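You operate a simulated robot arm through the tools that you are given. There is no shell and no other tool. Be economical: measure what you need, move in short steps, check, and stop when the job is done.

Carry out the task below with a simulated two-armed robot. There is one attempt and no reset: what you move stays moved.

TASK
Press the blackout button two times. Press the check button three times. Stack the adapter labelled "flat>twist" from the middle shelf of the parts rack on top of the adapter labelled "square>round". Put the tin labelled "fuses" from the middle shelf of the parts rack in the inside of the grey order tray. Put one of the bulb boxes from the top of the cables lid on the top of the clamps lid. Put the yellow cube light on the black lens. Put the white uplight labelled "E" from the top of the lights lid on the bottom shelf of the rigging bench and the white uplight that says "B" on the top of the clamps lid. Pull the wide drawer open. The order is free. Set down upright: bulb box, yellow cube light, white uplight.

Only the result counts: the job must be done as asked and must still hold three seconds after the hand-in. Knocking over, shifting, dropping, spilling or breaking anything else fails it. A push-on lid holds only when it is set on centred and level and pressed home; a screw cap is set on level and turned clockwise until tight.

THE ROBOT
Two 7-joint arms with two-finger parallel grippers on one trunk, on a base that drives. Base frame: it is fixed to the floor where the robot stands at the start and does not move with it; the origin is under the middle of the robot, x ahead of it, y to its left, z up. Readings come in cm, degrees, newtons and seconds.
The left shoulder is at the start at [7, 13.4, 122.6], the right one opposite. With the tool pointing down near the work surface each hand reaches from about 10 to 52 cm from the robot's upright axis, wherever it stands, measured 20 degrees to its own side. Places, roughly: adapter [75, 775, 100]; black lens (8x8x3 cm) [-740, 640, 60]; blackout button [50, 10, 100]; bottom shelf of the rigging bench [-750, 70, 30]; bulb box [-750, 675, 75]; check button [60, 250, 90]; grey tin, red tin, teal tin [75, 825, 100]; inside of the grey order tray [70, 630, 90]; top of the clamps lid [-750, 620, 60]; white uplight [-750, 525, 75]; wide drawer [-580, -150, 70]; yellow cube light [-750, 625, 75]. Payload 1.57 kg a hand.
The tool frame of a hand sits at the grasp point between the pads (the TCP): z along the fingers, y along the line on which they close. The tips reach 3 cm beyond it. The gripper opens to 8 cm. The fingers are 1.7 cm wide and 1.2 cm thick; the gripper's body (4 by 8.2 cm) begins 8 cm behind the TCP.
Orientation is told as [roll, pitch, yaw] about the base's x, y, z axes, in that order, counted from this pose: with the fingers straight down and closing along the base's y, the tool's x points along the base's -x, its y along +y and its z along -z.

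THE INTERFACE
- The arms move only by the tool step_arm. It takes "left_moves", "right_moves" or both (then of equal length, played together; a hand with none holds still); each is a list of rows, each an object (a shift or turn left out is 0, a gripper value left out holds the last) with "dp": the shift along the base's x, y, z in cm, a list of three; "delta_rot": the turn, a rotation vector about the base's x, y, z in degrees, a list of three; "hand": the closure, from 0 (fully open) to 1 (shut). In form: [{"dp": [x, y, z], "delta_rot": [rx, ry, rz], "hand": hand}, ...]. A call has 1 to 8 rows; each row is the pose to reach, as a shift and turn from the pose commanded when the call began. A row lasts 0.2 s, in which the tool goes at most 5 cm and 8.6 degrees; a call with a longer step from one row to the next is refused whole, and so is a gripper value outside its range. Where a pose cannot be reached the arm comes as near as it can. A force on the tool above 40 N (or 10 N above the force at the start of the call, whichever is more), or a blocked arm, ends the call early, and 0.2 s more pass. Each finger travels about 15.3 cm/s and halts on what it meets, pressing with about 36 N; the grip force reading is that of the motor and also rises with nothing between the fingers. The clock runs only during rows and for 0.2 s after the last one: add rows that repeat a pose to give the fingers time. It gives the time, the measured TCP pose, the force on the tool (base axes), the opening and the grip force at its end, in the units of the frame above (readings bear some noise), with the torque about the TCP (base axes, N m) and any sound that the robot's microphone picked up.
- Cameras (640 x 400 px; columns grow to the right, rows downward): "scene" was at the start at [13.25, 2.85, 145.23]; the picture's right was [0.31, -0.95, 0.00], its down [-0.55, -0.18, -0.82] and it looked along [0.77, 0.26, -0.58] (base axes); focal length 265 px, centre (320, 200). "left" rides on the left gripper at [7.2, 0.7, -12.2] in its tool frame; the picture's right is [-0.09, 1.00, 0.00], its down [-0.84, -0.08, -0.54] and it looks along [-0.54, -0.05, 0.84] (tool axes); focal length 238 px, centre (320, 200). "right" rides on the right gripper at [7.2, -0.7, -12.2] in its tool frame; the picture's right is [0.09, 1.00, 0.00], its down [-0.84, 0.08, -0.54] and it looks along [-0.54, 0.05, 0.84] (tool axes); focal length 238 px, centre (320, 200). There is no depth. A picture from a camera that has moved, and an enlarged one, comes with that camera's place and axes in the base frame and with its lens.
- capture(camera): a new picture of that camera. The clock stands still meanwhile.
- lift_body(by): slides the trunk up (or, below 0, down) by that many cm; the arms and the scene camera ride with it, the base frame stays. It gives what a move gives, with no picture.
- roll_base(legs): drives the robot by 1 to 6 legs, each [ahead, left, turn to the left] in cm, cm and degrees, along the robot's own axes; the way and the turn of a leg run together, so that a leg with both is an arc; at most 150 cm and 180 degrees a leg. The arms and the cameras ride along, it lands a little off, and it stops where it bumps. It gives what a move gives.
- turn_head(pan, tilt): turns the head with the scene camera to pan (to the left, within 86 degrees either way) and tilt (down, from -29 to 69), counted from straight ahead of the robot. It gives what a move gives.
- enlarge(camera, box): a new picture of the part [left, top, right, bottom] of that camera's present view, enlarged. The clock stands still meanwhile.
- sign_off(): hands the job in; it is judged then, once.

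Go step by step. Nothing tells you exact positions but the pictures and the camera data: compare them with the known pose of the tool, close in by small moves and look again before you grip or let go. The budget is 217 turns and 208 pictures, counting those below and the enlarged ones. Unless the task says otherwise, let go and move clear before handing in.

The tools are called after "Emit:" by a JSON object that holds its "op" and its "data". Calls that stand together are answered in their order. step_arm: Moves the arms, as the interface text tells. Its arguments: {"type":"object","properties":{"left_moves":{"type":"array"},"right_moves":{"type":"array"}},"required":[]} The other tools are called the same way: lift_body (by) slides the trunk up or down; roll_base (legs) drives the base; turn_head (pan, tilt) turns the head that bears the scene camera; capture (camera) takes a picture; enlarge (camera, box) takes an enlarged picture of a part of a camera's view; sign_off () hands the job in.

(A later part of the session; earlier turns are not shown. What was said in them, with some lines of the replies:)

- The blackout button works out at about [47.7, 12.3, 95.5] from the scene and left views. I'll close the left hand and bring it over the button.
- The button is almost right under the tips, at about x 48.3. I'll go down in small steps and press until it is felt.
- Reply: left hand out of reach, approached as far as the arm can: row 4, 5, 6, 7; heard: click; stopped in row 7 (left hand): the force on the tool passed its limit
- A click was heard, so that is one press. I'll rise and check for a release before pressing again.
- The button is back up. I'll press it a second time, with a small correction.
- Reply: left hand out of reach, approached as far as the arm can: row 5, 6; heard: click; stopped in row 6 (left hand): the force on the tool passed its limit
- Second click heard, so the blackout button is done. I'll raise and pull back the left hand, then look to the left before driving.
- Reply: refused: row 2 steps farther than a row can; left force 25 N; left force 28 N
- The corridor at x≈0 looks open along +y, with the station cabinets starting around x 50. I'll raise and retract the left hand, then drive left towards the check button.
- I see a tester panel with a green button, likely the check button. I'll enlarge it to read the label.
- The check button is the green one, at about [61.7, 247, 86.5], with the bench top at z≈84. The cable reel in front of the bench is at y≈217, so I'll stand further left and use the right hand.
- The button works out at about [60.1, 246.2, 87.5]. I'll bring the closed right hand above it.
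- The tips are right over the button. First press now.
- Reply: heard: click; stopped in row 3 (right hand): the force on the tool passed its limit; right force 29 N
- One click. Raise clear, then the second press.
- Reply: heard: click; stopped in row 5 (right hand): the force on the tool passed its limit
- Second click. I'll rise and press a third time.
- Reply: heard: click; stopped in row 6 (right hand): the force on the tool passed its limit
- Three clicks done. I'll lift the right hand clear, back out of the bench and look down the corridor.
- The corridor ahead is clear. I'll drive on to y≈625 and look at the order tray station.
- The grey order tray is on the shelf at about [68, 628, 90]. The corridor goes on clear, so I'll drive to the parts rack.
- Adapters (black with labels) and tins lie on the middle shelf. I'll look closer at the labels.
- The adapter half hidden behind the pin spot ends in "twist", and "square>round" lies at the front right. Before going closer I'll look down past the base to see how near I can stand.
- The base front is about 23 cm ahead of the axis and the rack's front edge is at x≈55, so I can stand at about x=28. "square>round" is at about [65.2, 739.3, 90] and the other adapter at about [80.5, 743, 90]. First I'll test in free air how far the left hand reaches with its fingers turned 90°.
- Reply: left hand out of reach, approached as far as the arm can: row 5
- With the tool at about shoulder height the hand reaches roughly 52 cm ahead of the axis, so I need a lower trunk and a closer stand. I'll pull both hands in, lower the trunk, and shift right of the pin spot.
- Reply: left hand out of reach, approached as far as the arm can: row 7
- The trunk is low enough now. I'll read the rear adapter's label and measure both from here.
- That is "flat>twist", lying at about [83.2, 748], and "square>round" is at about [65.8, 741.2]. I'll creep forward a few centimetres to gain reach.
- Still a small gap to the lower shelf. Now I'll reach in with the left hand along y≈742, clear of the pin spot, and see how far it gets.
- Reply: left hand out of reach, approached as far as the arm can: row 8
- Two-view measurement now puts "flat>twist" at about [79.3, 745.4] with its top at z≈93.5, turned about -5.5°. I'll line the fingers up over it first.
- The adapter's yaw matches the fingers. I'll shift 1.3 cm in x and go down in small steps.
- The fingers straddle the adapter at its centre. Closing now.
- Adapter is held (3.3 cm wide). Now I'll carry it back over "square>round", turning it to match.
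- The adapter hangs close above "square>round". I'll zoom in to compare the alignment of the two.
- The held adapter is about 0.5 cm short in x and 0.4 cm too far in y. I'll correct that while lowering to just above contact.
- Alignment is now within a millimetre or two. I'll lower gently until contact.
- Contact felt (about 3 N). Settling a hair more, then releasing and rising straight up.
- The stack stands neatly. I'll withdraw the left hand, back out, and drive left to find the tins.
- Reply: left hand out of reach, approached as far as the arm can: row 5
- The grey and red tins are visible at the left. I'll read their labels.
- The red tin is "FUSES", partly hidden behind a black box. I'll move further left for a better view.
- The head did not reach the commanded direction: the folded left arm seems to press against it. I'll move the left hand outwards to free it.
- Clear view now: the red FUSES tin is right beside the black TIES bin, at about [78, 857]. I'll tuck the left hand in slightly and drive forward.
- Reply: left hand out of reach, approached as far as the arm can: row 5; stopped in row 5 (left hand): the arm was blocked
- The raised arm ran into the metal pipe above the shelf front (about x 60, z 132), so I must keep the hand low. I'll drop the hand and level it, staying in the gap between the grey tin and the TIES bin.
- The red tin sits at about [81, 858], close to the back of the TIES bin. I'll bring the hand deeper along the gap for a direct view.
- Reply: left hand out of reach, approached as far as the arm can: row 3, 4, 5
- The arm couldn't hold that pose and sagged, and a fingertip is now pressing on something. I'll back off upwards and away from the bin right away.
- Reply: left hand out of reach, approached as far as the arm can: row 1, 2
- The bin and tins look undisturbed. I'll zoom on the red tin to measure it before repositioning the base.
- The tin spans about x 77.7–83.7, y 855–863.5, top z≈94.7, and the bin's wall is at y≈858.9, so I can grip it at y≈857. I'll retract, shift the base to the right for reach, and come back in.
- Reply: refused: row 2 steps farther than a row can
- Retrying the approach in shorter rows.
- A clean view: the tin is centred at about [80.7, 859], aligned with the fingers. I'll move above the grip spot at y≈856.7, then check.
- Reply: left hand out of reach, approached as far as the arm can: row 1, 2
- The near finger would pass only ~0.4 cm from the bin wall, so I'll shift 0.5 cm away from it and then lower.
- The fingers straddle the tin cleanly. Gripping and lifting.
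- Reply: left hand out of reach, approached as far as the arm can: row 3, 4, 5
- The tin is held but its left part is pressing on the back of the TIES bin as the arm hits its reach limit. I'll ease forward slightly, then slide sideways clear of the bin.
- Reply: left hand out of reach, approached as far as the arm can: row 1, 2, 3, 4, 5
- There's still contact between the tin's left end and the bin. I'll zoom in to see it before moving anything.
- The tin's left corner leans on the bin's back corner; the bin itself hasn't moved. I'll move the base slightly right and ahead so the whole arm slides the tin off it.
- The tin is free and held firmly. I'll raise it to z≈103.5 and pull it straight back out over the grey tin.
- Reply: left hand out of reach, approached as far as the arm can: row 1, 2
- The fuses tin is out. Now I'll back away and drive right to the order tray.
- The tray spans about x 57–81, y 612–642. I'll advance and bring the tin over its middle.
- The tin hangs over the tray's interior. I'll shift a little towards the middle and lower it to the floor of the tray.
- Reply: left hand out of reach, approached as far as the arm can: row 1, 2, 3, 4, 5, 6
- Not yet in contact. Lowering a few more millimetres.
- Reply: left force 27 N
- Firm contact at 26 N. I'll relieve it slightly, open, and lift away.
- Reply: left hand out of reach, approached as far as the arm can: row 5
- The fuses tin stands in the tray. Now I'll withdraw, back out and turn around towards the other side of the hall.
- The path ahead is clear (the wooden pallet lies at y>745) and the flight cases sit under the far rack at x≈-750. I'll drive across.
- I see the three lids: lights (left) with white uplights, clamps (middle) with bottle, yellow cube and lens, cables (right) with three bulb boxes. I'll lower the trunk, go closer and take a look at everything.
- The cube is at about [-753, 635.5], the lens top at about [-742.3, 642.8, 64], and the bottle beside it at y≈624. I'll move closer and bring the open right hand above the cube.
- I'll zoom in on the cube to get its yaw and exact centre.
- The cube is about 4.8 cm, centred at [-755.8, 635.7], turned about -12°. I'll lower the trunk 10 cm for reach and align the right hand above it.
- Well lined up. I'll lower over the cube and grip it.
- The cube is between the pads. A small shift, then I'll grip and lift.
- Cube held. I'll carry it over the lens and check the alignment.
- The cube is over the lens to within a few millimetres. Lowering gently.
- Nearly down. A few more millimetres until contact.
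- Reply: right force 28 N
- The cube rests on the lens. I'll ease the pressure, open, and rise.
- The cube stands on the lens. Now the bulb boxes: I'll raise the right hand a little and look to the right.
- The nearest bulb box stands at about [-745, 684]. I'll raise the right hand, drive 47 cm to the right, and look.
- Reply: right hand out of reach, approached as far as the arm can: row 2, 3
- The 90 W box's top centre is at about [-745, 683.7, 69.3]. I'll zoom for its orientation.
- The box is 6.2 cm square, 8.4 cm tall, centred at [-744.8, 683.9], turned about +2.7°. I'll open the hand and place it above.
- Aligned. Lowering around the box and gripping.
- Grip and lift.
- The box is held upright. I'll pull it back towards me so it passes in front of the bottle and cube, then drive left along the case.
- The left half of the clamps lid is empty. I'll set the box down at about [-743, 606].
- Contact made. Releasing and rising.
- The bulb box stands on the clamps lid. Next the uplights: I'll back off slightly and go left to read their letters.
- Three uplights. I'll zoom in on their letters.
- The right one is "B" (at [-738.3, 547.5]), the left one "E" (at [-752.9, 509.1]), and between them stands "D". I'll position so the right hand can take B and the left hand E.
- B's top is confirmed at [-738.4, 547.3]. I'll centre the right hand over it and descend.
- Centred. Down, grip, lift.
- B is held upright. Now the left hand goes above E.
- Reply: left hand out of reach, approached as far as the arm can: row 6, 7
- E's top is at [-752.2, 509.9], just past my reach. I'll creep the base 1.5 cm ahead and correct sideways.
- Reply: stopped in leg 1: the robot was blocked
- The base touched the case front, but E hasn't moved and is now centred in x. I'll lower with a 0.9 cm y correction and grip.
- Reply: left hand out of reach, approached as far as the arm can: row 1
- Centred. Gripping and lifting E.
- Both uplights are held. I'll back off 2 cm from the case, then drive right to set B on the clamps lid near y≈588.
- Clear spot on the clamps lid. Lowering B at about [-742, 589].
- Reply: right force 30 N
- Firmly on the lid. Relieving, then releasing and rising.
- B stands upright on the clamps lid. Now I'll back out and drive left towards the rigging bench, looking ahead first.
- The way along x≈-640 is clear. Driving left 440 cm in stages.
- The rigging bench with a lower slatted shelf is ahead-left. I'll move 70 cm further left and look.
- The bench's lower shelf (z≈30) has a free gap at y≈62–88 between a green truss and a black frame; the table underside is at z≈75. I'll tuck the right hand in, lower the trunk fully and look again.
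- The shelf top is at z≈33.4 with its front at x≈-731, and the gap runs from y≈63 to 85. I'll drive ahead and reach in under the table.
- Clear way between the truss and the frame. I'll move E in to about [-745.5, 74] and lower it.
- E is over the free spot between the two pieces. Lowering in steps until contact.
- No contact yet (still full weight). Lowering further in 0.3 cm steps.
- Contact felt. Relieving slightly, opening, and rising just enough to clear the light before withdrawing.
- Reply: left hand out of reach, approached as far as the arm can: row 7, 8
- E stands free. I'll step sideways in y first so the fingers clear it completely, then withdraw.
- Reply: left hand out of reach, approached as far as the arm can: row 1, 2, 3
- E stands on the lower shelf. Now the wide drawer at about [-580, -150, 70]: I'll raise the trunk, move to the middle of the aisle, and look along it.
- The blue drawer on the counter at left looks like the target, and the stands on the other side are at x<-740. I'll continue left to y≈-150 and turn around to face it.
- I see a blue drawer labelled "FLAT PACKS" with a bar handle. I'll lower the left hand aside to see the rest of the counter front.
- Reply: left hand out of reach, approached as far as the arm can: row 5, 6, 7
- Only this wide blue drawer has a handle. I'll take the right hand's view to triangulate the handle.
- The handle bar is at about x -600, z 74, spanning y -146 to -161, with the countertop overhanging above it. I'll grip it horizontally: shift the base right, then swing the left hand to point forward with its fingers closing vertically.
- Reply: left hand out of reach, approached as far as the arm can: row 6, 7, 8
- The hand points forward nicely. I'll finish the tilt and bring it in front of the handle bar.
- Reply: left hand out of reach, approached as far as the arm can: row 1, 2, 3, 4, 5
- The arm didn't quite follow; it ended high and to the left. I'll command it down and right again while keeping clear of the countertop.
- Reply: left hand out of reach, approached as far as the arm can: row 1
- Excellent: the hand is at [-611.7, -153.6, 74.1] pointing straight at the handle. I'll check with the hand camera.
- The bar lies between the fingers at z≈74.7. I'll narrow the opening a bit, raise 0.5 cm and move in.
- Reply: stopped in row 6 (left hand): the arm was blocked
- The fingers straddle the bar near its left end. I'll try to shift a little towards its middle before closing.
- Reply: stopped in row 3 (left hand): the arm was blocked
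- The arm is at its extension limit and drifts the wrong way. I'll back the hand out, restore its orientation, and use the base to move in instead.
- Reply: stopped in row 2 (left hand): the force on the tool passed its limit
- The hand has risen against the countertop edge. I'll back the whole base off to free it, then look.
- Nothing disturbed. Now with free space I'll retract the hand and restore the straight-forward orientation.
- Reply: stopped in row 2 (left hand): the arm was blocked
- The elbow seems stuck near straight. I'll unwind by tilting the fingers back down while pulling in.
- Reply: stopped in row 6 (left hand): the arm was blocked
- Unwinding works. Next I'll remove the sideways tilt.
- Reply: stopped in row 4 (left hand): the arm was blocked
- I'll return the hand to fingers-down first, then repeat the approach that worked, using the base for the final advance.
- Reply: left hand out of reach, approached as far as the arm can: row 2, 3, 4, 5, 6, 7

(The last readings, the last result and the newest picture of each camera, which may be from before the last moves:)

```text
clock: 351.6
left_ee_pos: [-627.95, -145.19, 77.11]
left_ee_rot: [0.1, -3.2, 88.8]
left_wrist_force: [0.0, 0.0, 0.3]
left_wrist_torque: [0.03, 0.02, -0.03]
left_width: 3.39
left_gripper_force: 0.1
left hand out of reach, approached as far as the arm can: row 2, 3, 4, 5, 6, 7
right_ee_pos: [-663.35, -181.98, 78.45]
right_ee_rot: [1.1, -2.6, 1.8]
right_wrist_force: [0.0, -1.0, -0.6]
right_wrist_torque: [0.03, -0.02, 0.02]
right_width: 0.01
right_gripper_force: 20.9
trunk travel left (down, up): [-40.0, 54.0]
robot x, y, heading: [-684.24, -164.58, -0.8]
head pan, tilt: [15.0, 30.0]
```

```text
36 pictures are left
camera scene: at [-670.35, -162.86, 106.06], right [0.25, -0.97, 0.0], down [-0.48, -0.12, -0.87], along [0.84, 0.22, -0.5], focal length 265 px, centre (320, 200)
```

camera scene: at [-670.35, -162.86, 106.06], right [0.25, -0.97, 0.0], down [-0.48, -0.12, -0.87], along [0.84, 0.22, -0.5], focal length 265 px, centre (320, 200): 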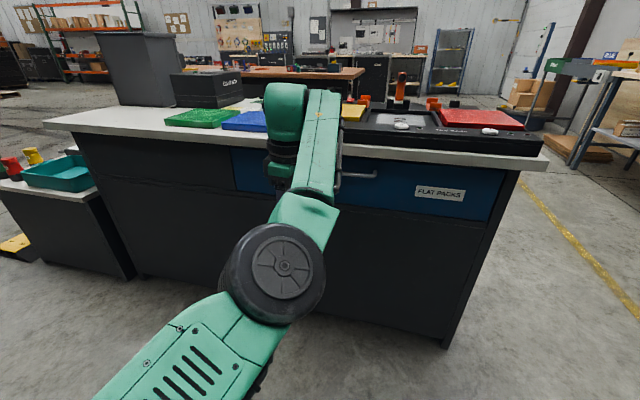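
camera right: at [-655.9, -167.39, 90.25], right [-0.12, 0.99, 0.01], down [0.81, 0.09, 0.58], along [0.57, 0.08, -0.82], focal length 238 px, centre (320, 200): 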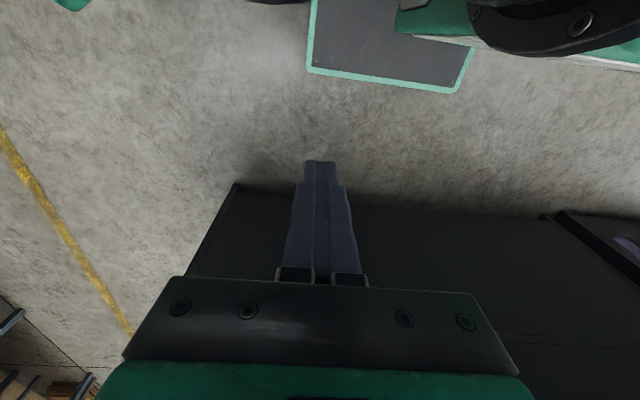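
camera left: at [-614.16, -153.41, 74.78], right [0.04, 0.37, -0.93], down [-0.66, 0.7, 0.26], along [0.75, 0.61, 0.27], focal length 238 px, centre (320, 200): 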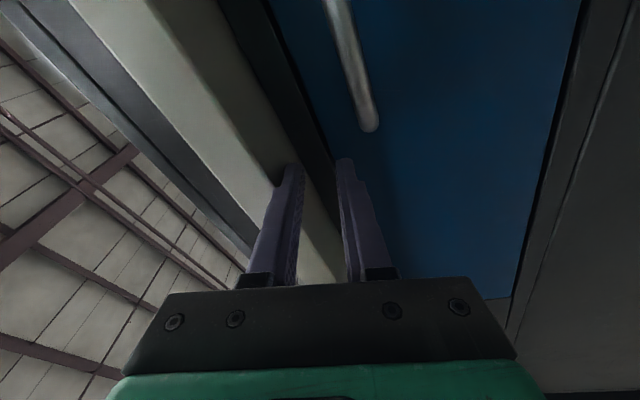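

Fingers are down again. I'll pull in 10 cm and repeat the forward tilt.

Emit:
{"op": "step_arm", "data": {"left_moves": [{"dp": [-3.5, 0, 0], "delta_rot": [0, 0, 1]}, {"dp": [-7, 0, -0.5], "delta_rot": [0, 0, 1]}, {"dp": [-10, -0.3, -1], "delta_rot": [0, 0, 1]}, {"dp": [-10, -0.3, -1], "delta_rot": [0, 0, 1]}]}}

Emit:
{"op": "step_arm", "data": {"left_moves": [{"delta_rot": [0, -8.5, 0]}, {"delta_rot": [0, -17, 0]}, {"delta_rot": [0, -25.5, 0]}, {"dp": [2, 0, 0], "delta_rot": [0, -34, 0]}, {"dp": [4, 0, 0], "delta_rot": [0, -42.5, 0]}, {"dp": [6, 0, 0], "delta_rot": [0, -51, 0]}, {"dp": [8, -2, 0], "delta_rot": [0, -59.5, 0]}, {"dp": [10, -4, 0], "delta_rot": [0, -68, 0]}]}}

```text
clock: 352.6
left_ee_pos: [-628.8, -143.13, 77.46]
left_ee_rot: [0.1, -3.1, 89.6]
left_wrist_force: [0.3, 0.8, 0.1]
left_wrist_torque: [0.02, 0.0, -0.02]
left_width: 3.36
left_gripper_force: 0.1
left hand out of reach, approached as far as the arm can: row 1, 2, 3, 4
right_ee_pos: [-663.53, -181.86, 78.58]
right_ee_rot: [0.9, -2.6, 1.8]
right_wrist_force: [-0.2, 0.3, 0.2]
right_wrist_torque: [-0.01, 0.03, 0.01]
right_width: 0.03
right_gripper_force: 21.6
trunk travel left (down, up): [-40.0, 54.0]
robot x, y, heading: [-684.15, -164.8, -0.4]
head pan, tilt: [15.0, 30.0]
```

```text
clock: 354.6
left_ee_pos: [-618.65, -144.33, 78.71]
left_ee_rot: [-69.7, -3.4, 95.4]
left_wrist_force: [0.6, -0.3, -0.3]
left_wrist_torque: [0.02, 0.0, 0.02]
left_width: 3.36
left_gripper_force: 0.1
left hand out of reach, approached as far as the arm can: row 1, 2, 3
right_ee_pos: [-663.31, -182.01, 78.48]
right_ee_rot: [0.9, -2.6, 1.8]
right_wrist_force: [0.8, 0.2, -0.9]
right_wrist_torque: [-0.01, 0.01, -0.02]
right_width: 0.0
right_gripper_force: 21.5
trunk travel left (down, up): [-40.0, 54.0]
robot x, y, heading: [-683.75, -164.79, -0.5]
head pan, tilt: [15.0, 30.0]
stopped in row 8 (left hand): the arm was blocked; the commanded pose is now the measured one
```

The arm keeps getting stuck, but the current pose (fingers 20° below forward) can grip the bar too. I'll now use only trunk and base: trunk down 3.3 cm, base right 7.7 cm, then check the view.

Emit:
{"op": "lift_body", "data": {"by": -3.3}}

Emit:
{"op": "roll_base", "data": {"legs": [[0, -8, 0]]}}

Emit:
{"op": "capture", "data": {"camera": "left"}}

Emit:
{"op": "capture", "data": {"camera": "scene"}}

```text
clock: 355.3
left_ee_pos: [-618.67, -144.37, 75.37]
left_ee_rot: [-69.6, -3.2, 95.3]
left_wrist_force: [0.1, -0.1, -0.4]
left_wrist_torque: [0.02, -0.03, 0.02]
left_width: 3.34
left_gripper_force: 0.1
right_ee_pos: [-663.52, -181.86, 75.21]
right_ee_rot: [0.9, -2.6, 1.8]
right_wrist_force: [-0.1, -0.3, -0.5]
right_wrist_torque: [0.03, -0.01, 0.02]
right_width: 0.04
right_gripper_force: 21.7
trunk travel left (down, up): [-36.7, 57.3]
robot x, y, heading: [-684.1, -165.16, -0.8]
head pan, tilt: [15.0, 30.0]
```

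```text
clock: 356.4
left_ee_pos: [-618.72, -152.54, 75.3]
left_ee_rot: [-69.5, -3.4, 95.2]
left_wrist_force: [-0.6, -0.5, 0.3]
left_wrist_torque: [0.03, 0.0, 0.03]
left_width: 3.38
left_gripper_force: 0.0
right_ee_pos: [-663.44, -189.87, 75.12]
right_ee_rot: [1.0, -2.6, 1.8]
right_wrist_force: [0.9, 0.4, 0.1]
right_wrist_torque: [0.02, 0.03, 0.0]
right_width: 0.0
right_gripper_force: 21.2
trunk travel left (down, up): [-36.7, 57.3]
robot x, y, heading: [-683.97, -173.12, -0.8]
head pan, tilt: [15.0, 30.0]
```

```text
35 pictures are left
camera left: at [-629.59, -160.83, 78.54], right [-0.36, 0.11, -0.93], down [-0.55, 0.77, 0.31], along [0.75, 0.62, -0.22], focal length 238 px, centre (320, 200)
```

left: 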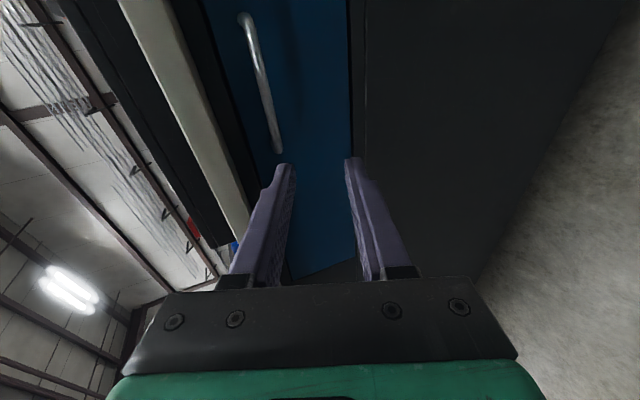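

```text
34 pictures are left
camera scene: at [-670.47, -170.68, 102.77], right [0.25, -0.97, 0.0], down [-0.48, -0.12, -0.87], along [0.84, 0.22, -0.5], focal length 265 px, centre (320, 200)
```

scene: 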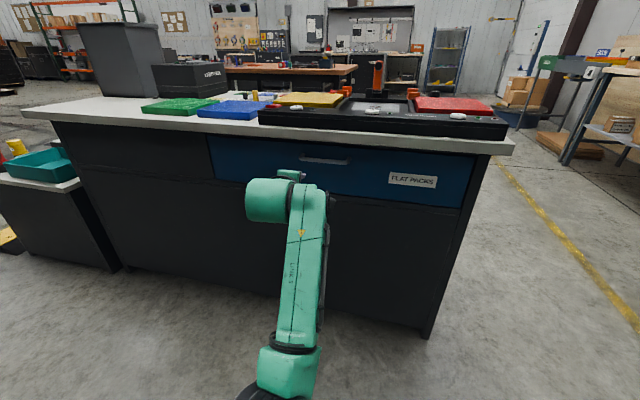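

By the camera the bar will slide between the fingers if I advance straight. Driving ahead 17 cm with the base.

Emit:
{"op": "roll_base", "data": {"legs": [[13, 0, 0]]}}

Emit:
{"op": "capture", "data": {"camera": "left"}}

```text
clock: 357.7
left_ee_pos: [-605.66, -152.44, 75.14]
left_ee_rot: [-69.3, -3.5, 95.4]
left_wrist_force: [1.0, 0.1, 0.5]
left_wrist_torque: [-0.05, -0.06, -0.03]
left_width: 3.35
left_gripper_force: 0.0
right_ee_pos: [-650.4, -189.94, 75.16]
right_ee_rot: [0.9, -2.5, 1.8]
right_wrist_force: [0.2, -0.7, 0.3]
right_wrist_torque: [0.0, 0.02, 0.03]
right_width: 0.0
right_gripper_force: 21.5
trunk travel left (down, up): [-36.7, 57.3]
robot x, y, heading: [-671.05, -173.12, -0.2]
head pan, tilt: [15.0, 30.0]
```

```text
33 pictures are left
camera left: at [-616.5, -160.78, 78.48], right [-0.36, 0.11, -0.93], down [-0.55, 0.77, 0.31], along [0.75, 0.63, -0.22], focal length 238 px, centre (320, 200)
```

left: 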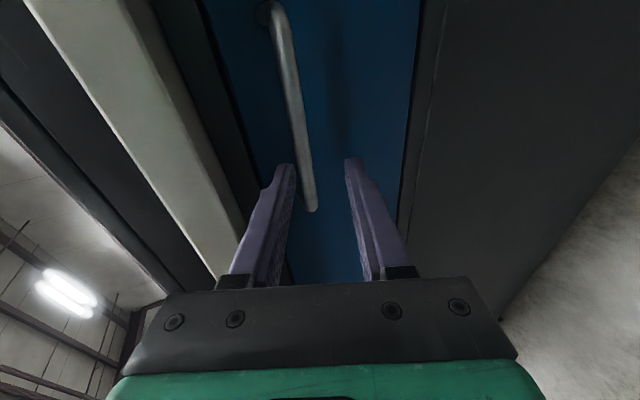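

Good line-up. Another 4 cm ahead.

Emit:
{"op": "roll_base", "data": {"legs": [[4, 0, 0]]}}

Emit:
{"op": "capture", "data": {"camera": "left"}}

Emit:
{"op": "enlarge", "data": {"camera": "scene", "box": [260, 130, 420, 230]}}

```text
clock: 358.6
left_ee_pos: [-601.67, -152.27, 75.27]
left_ee_rot: [-69.4, -3.4, 95.4]
left_wrist_force: [0.3, 0.6, 0.5]
left_wrist_torque: [0.04, -0.01, 0.0]
left_width: 3.38
left_gripper_force: 0.0
right_ee_pos: [-646.36, -190.09, 75.05]
right_ee_rot: [0.8, -2.5, 1.9]
right_wrist_force: [0.5, 0.5, 0.3]
right_wrist_torque: [-0.01, 0.04, 0.02]
right_width: 0.01
right_gripper_force: 21.4
trunk travel left (down, up): [-36.7, 57.3]
robot x, y, heading: [-667.19, -173.01, -0.6]
head pan, tilt: [15.0, 30.0]
```

```text
32 pictures are left
camera left: at [-612.49, -160.77, 78.47], right [-0.36, 0.11, -0.93], down [-0.56, 0.77, 0.31], along [0.75, 0.63, -0.22], focal length 238 px, centre (320, 200)
```

left: 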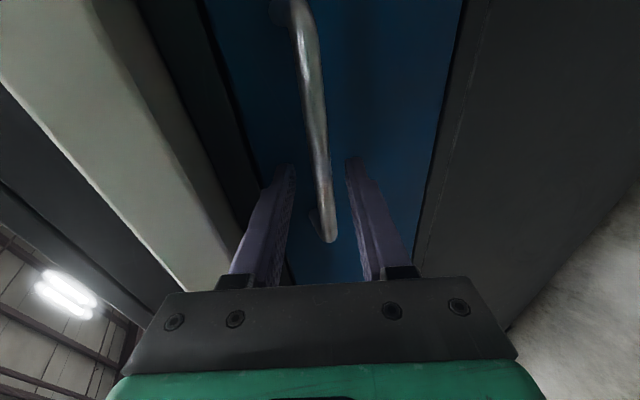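

```text
4.00 times, centred on (340, 180) of scene
camera zoom: at [-653.35, -170.75, 102.75], right [0.25, -0.97, 0.0], down [-0.49, -0.12, -0.87], along [0.84, 0.22, -0.5], focal length 1059 px, centre (240, 280)
```

zoom: 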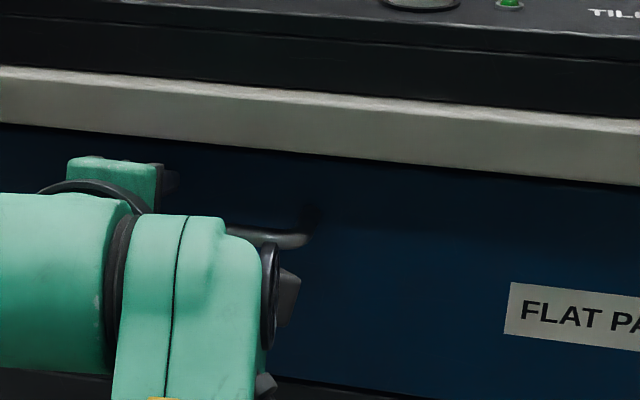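

The bar is between the fingers. Closing the hand.

Emit:
{"op": "step_arm", "data": {"left_moves": [{"hand": 1}, {"hand": 1}, {"hand": 1}]}}

Emit:
{"op": "capture", "data": {"camera": "left"}}

```text
clock: 359.4
left_ee_pos: [-601.79, -152.17, 75.04]
left_ee_rot: [-69.2, -3.3, 95.5]
left_wrist_force: [-13.9, -2.1, -14.3]
left_wrist_torque: [-0.39, 0.23, 0.52]
left_width: 1.18
left_gripper_force: 29.1
right_ee_pos: [-646.53, -190.06, 75.07]
right_ee_rot: [0.9, -2.5, 1.9]
right_wrist_force: [0.5, 0.0, 0.3]
right_wrist_torque: [0.0, -0.02, -0.01]
right_width: 0.03
right_gripper_force: 21.5
trunk travel left (down, up): [-36.7, 57.3]
robot x, y, heading: [-667.12, -173.26, -0.4]
head pan, tilt: [15.0, 30.0]
```

```text
30 pictures are left
camera left: at [-612.55, -160.68, 78.37], right [-0.37, 0.11, -0.92], down [-0.56, 0.77, 0.31], along [0.75, 0.63, -0.22], focal length 238 px, centre (320, 200)
```

left: 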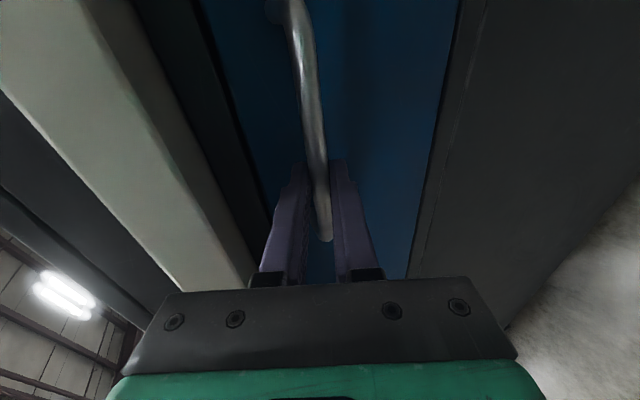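

The bar is gripped. I'll pull by driving back, first a little.

Emit:
{"op": "roll_base", "data": {"legs": [[-8, 0, 0]]}}

Emit:
{"op": "capture", "data": {"camera": "scene"}}

```text
clock: 360.4
left_ee_pos: [-609.54, -152.24, 75.02]
left_ee_rot: [-69.3, -3.4, 95.3]
left_wrist_force: [1.3, -1.9, -13.4]
left_wrist_torque: [-0.59, 0.09, -0.04]
left_width: 1.18
left_gripper_force: 29.1
right_ee_pos: [-654.35, -189.87, 75.11]
right_ee_rot: [1.0, -2.4, 1.8]
right_wrist_force: [0.6, 0.6, -0.2]
right_wrist_torque: [-0.01, -0.01, -0.01]
right_width: 0.02
right_gripper_force: 20.9
trunk travel left (down, up): [-36.7, 57.3]
robot x, y, heading: [-675.08, -173.0, -0.5]
head pan, tilt: [15.0, 30.0]
```

```text
29 pictures are left
camera scene: at [-661.2, -170.6, 102.73], right [0.25, -0.97, 0.0], down [-0.49, -0.13, -0.86], along [0.84, 0.22, -0.5], focal length 265 px, centre (320, 200)
```

scene: 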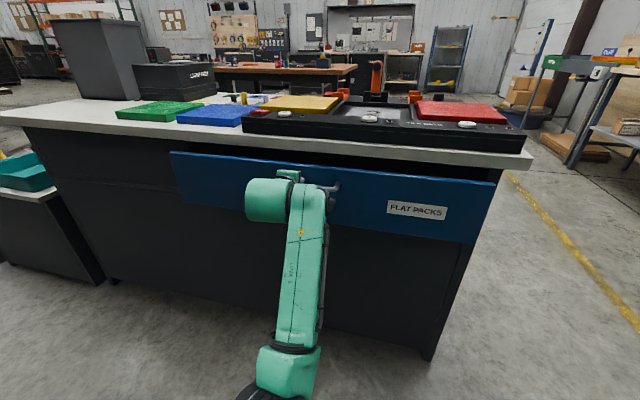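

The drawer slides open. Pulling another 20 cm.

Emit:
{"op": "roll_base", "data": {"legs": [[-20, 0, 0]]}}

Emit:
{"op": "capture", "data": {"camera": "scene"}}

```text
clock: 362.0
left_ee_pos: [-629.62, -152.23, 74.99]
left_ee_rot: [-69.2, -3.5, 95.3]
left_wrist_force: [1.9, -11.9, -11.3]
left_wrist_torque: [-0.71, 0.04, -0.39]
left_width: 1.16
left_gripper_force: 29.1
right_ee_pos: [-674.29, -189.73, 75.03]
right_ee_rot: [1.0, -2.4, 1.8]
right_wrist_force: [-0.4, 0.1, 0.0]
right_wrist_torque: [-0.02, -0.03, 0.02]
right_width: 0.0
right_gripper_force: 21.4
trunk travel left (down, up): [-36.7, 57.3]
robot x, y, heading: [-695.23, -173.04, -0.3]
head pan, tilt: [15.0, 30.0]
```

```text
28 pictures are left
camera scene: at [-681.25, -170.61, 102.74], right [0.25, -0.97, 0.0], down [-0.49, -0.12, -0.86], along [0.84, 0.22, -0.5], focal length 265 px, centre (320, 200)
```

scene: 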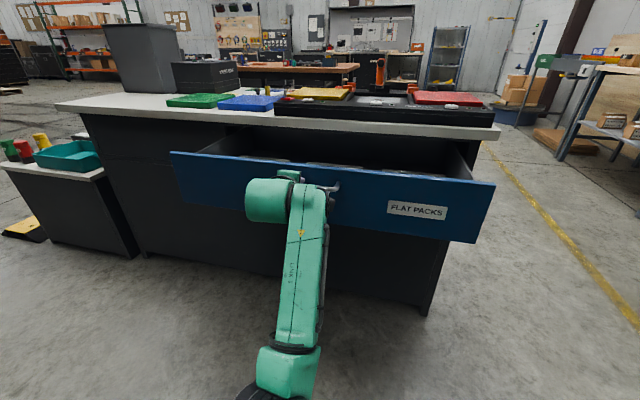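

The drawer is about 28 cm out. I'll pull a few more centimetres to be sure it's fully open.

Emit:
{"op": "roll_base", "data": {"legs": [[-6, 0, 0]]}}

```text
clock: 363.0
left_ee_pos: [-635.63, -152.18, 75.0]
left_ee_rot: [-69.4, -3.5, 95.2]
left_wrist_force: [1.5, -10.1, -7.2]
left_wrist_torque: [-0.68, 0.05, -0.4]
left_width: 1.2
left_gripper_force: 29.2
right_ee_pos: [-680.24, -189.92, 75.11]
right_ee_rot: [0.9, -2.5, 1.8]
right_wrist_force: [-0.1, 0.1, 0.5]
right_wrist_torque: [0.03, 0.02, 0.02]
right_width: 0.01
right_gripper_force: 20.9
trunk travel left (down, up): [-36.7, 57.3]
robot x, y, heading: [-700.93, -172.89, -0.6]
head pan, tilt: [15.0, 30.0]
```

About 34 cm open. Releasing the handle and backing off a little.

Emit:
{"op": "step_arm", "data": {"left_moves": [{"hand": 0.5}, {"hand": 0.5}, {"hand": 0.5}]}}

Emit:
{"op": "capture", "data": {"camera": "left"}}

```text
clock: 363.8
left_ee_pos: [-635.69, -152.03, 75.17]
left_ee_rot: [-69.3, -3.4, 95.2]
left_wrist_force: [0.5, -0.6, -0.7]
left_wrist_torque: [-0.02, 0.01, 0.02]
left_width: 3.99
left_gripper_force: 0.1
right_ee_pos: [-680.32, -189.64, 75.1]
right_ee_rot: [0.9, -2.6, 1.8]
right_wrist_force: [0.3, 1.3, 0.9]
right_wrist_torque: [0.01, 0.0, 0.0]
right_width: 0.0
right_gripper_force: 20.7
trunk travel left (down, up): [-36.7, 57.3]
robot x, y, heading: [-700.98, -172.67, -0.3]
head pan, tilt: [15.0, 30.0]
```

```text
27 pictures are left
camera left: at [-646.52, -160.52, 78.43], right [-0.36, 0.12, -0.92], down [-0.55, 0.77, 0.31], along [0.75, 0.62, -0.22], focal length 238 px, centre (320, 200)
```

left: 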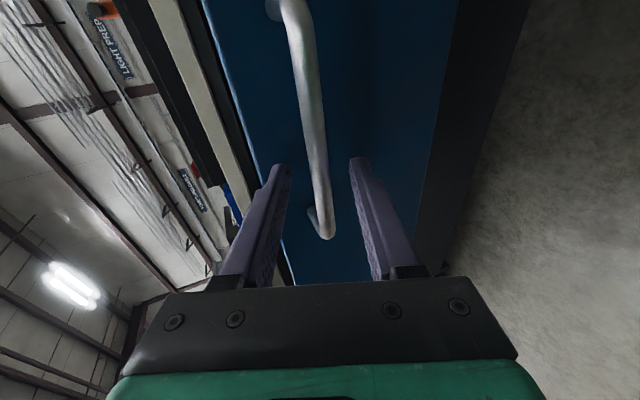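

Emit:
{"op": "roll_base", "data": {"legs": [[-5, 0, 0]]}}

Emit:
{"op": "capture", "data": {"camera": "scene"}}

Emit:
{"op": "capture", "data": {"camera": "left"}}

```text
clock: 364.7
left_ee_pos: [-640.77, -151.97, 75.2]
left_ee_rot: [-69.4, -3.4, 95.2]
left_wrist_force: [-0.3, -0.5, 0.2]
left_wrist_torque: [-0.01, 0.01, 0.0]
left_width: 3.99
left_gripper_force: 0.0
right_ee_pos: [-685.54, -189.67, 75.15]
right_ee_rot: [0.9, -2.6, 1.7]
right_wrist_force: [-0.6, -0.1, -0.7]
right_wrist_torque: [0.01, -0.03, 0.01]
right_width: 0.01
right_gripper_force: 21.4
trunk travel left (down, up): [-36.7, 57.3]
robot x, y, heading: [-706.1, -172.45, -0.6]
head pan, tilt: [15.0, 30.0]
```

```text
26 pictures are left
camera scene: at [-692.58, -170.39, 102.78], right [0.25, -0.97, 0.0], down [-0.48, -0.12, -0.87], along [0.84, 0.22, -0.5], focal length 265 px, centre (320, 200)
```

scene: 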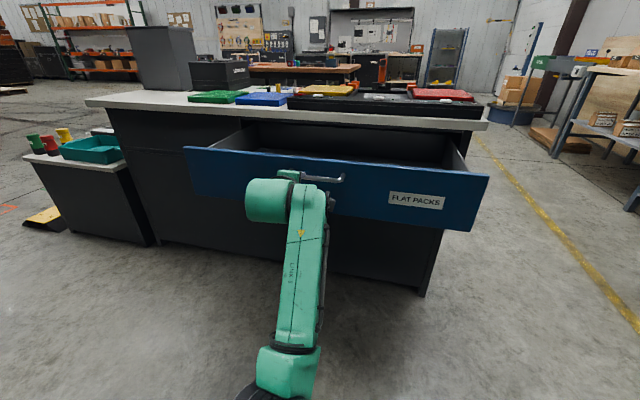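

```text
25 pictures are left
camera left: at [-651.65, -160.5, 78.49], right [-0.36, 0.12, -0.93], down [-0.55, 0.77, 0.31], along [0.75, 0.62, -0.22], focal length 238 px, centre (320, 200)
```

left: 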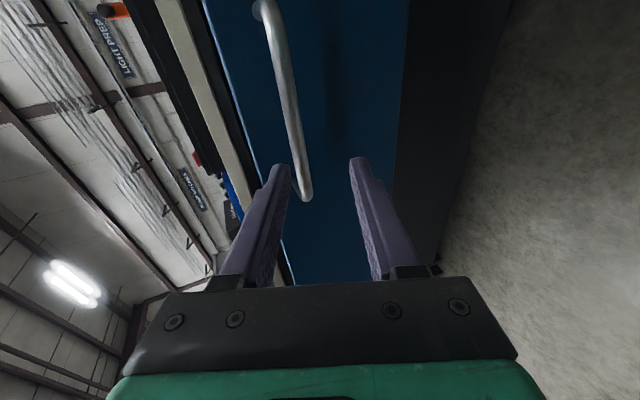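

The drawer is wide open and the hand is clear; every part of the task has been done and checked by picture, so I'm handing in.

Emit:
{"op": "sign_off", "data": {}}

```text
The job is handed in.
```

I handed the job in with every item done. I checked each placement by picture as I went, and each button press by its click. I did not go back for a final look at the earlier stations.

- **Buttons:** blackout pressed twice and check pressed three times.
- **Adapters:** "flat>twist" is stacked on "square>round".
- **Fuses tin:** it is in the grey order tray. On the way out it pressed against the TIES bin, which did not appear to move.
- **Bulb box:** the 90 W box stands upright on the clamps lid.
- **Yellow cube light:** it stands upright on the black lens. The lens shifted about half a centimetre when I let go.
- **White uplights:** E stands on the bottom shelf of the rigging bench and B stands on the clamps lid, both upright. While I reached for E, the base touched the front of the case; the lights did not move.
- **Wide drawer:** it is pulled about 34 cm open. While I was getting hold of the handle, one finger pushed briefly against the counter edge above it, with no visible effect.
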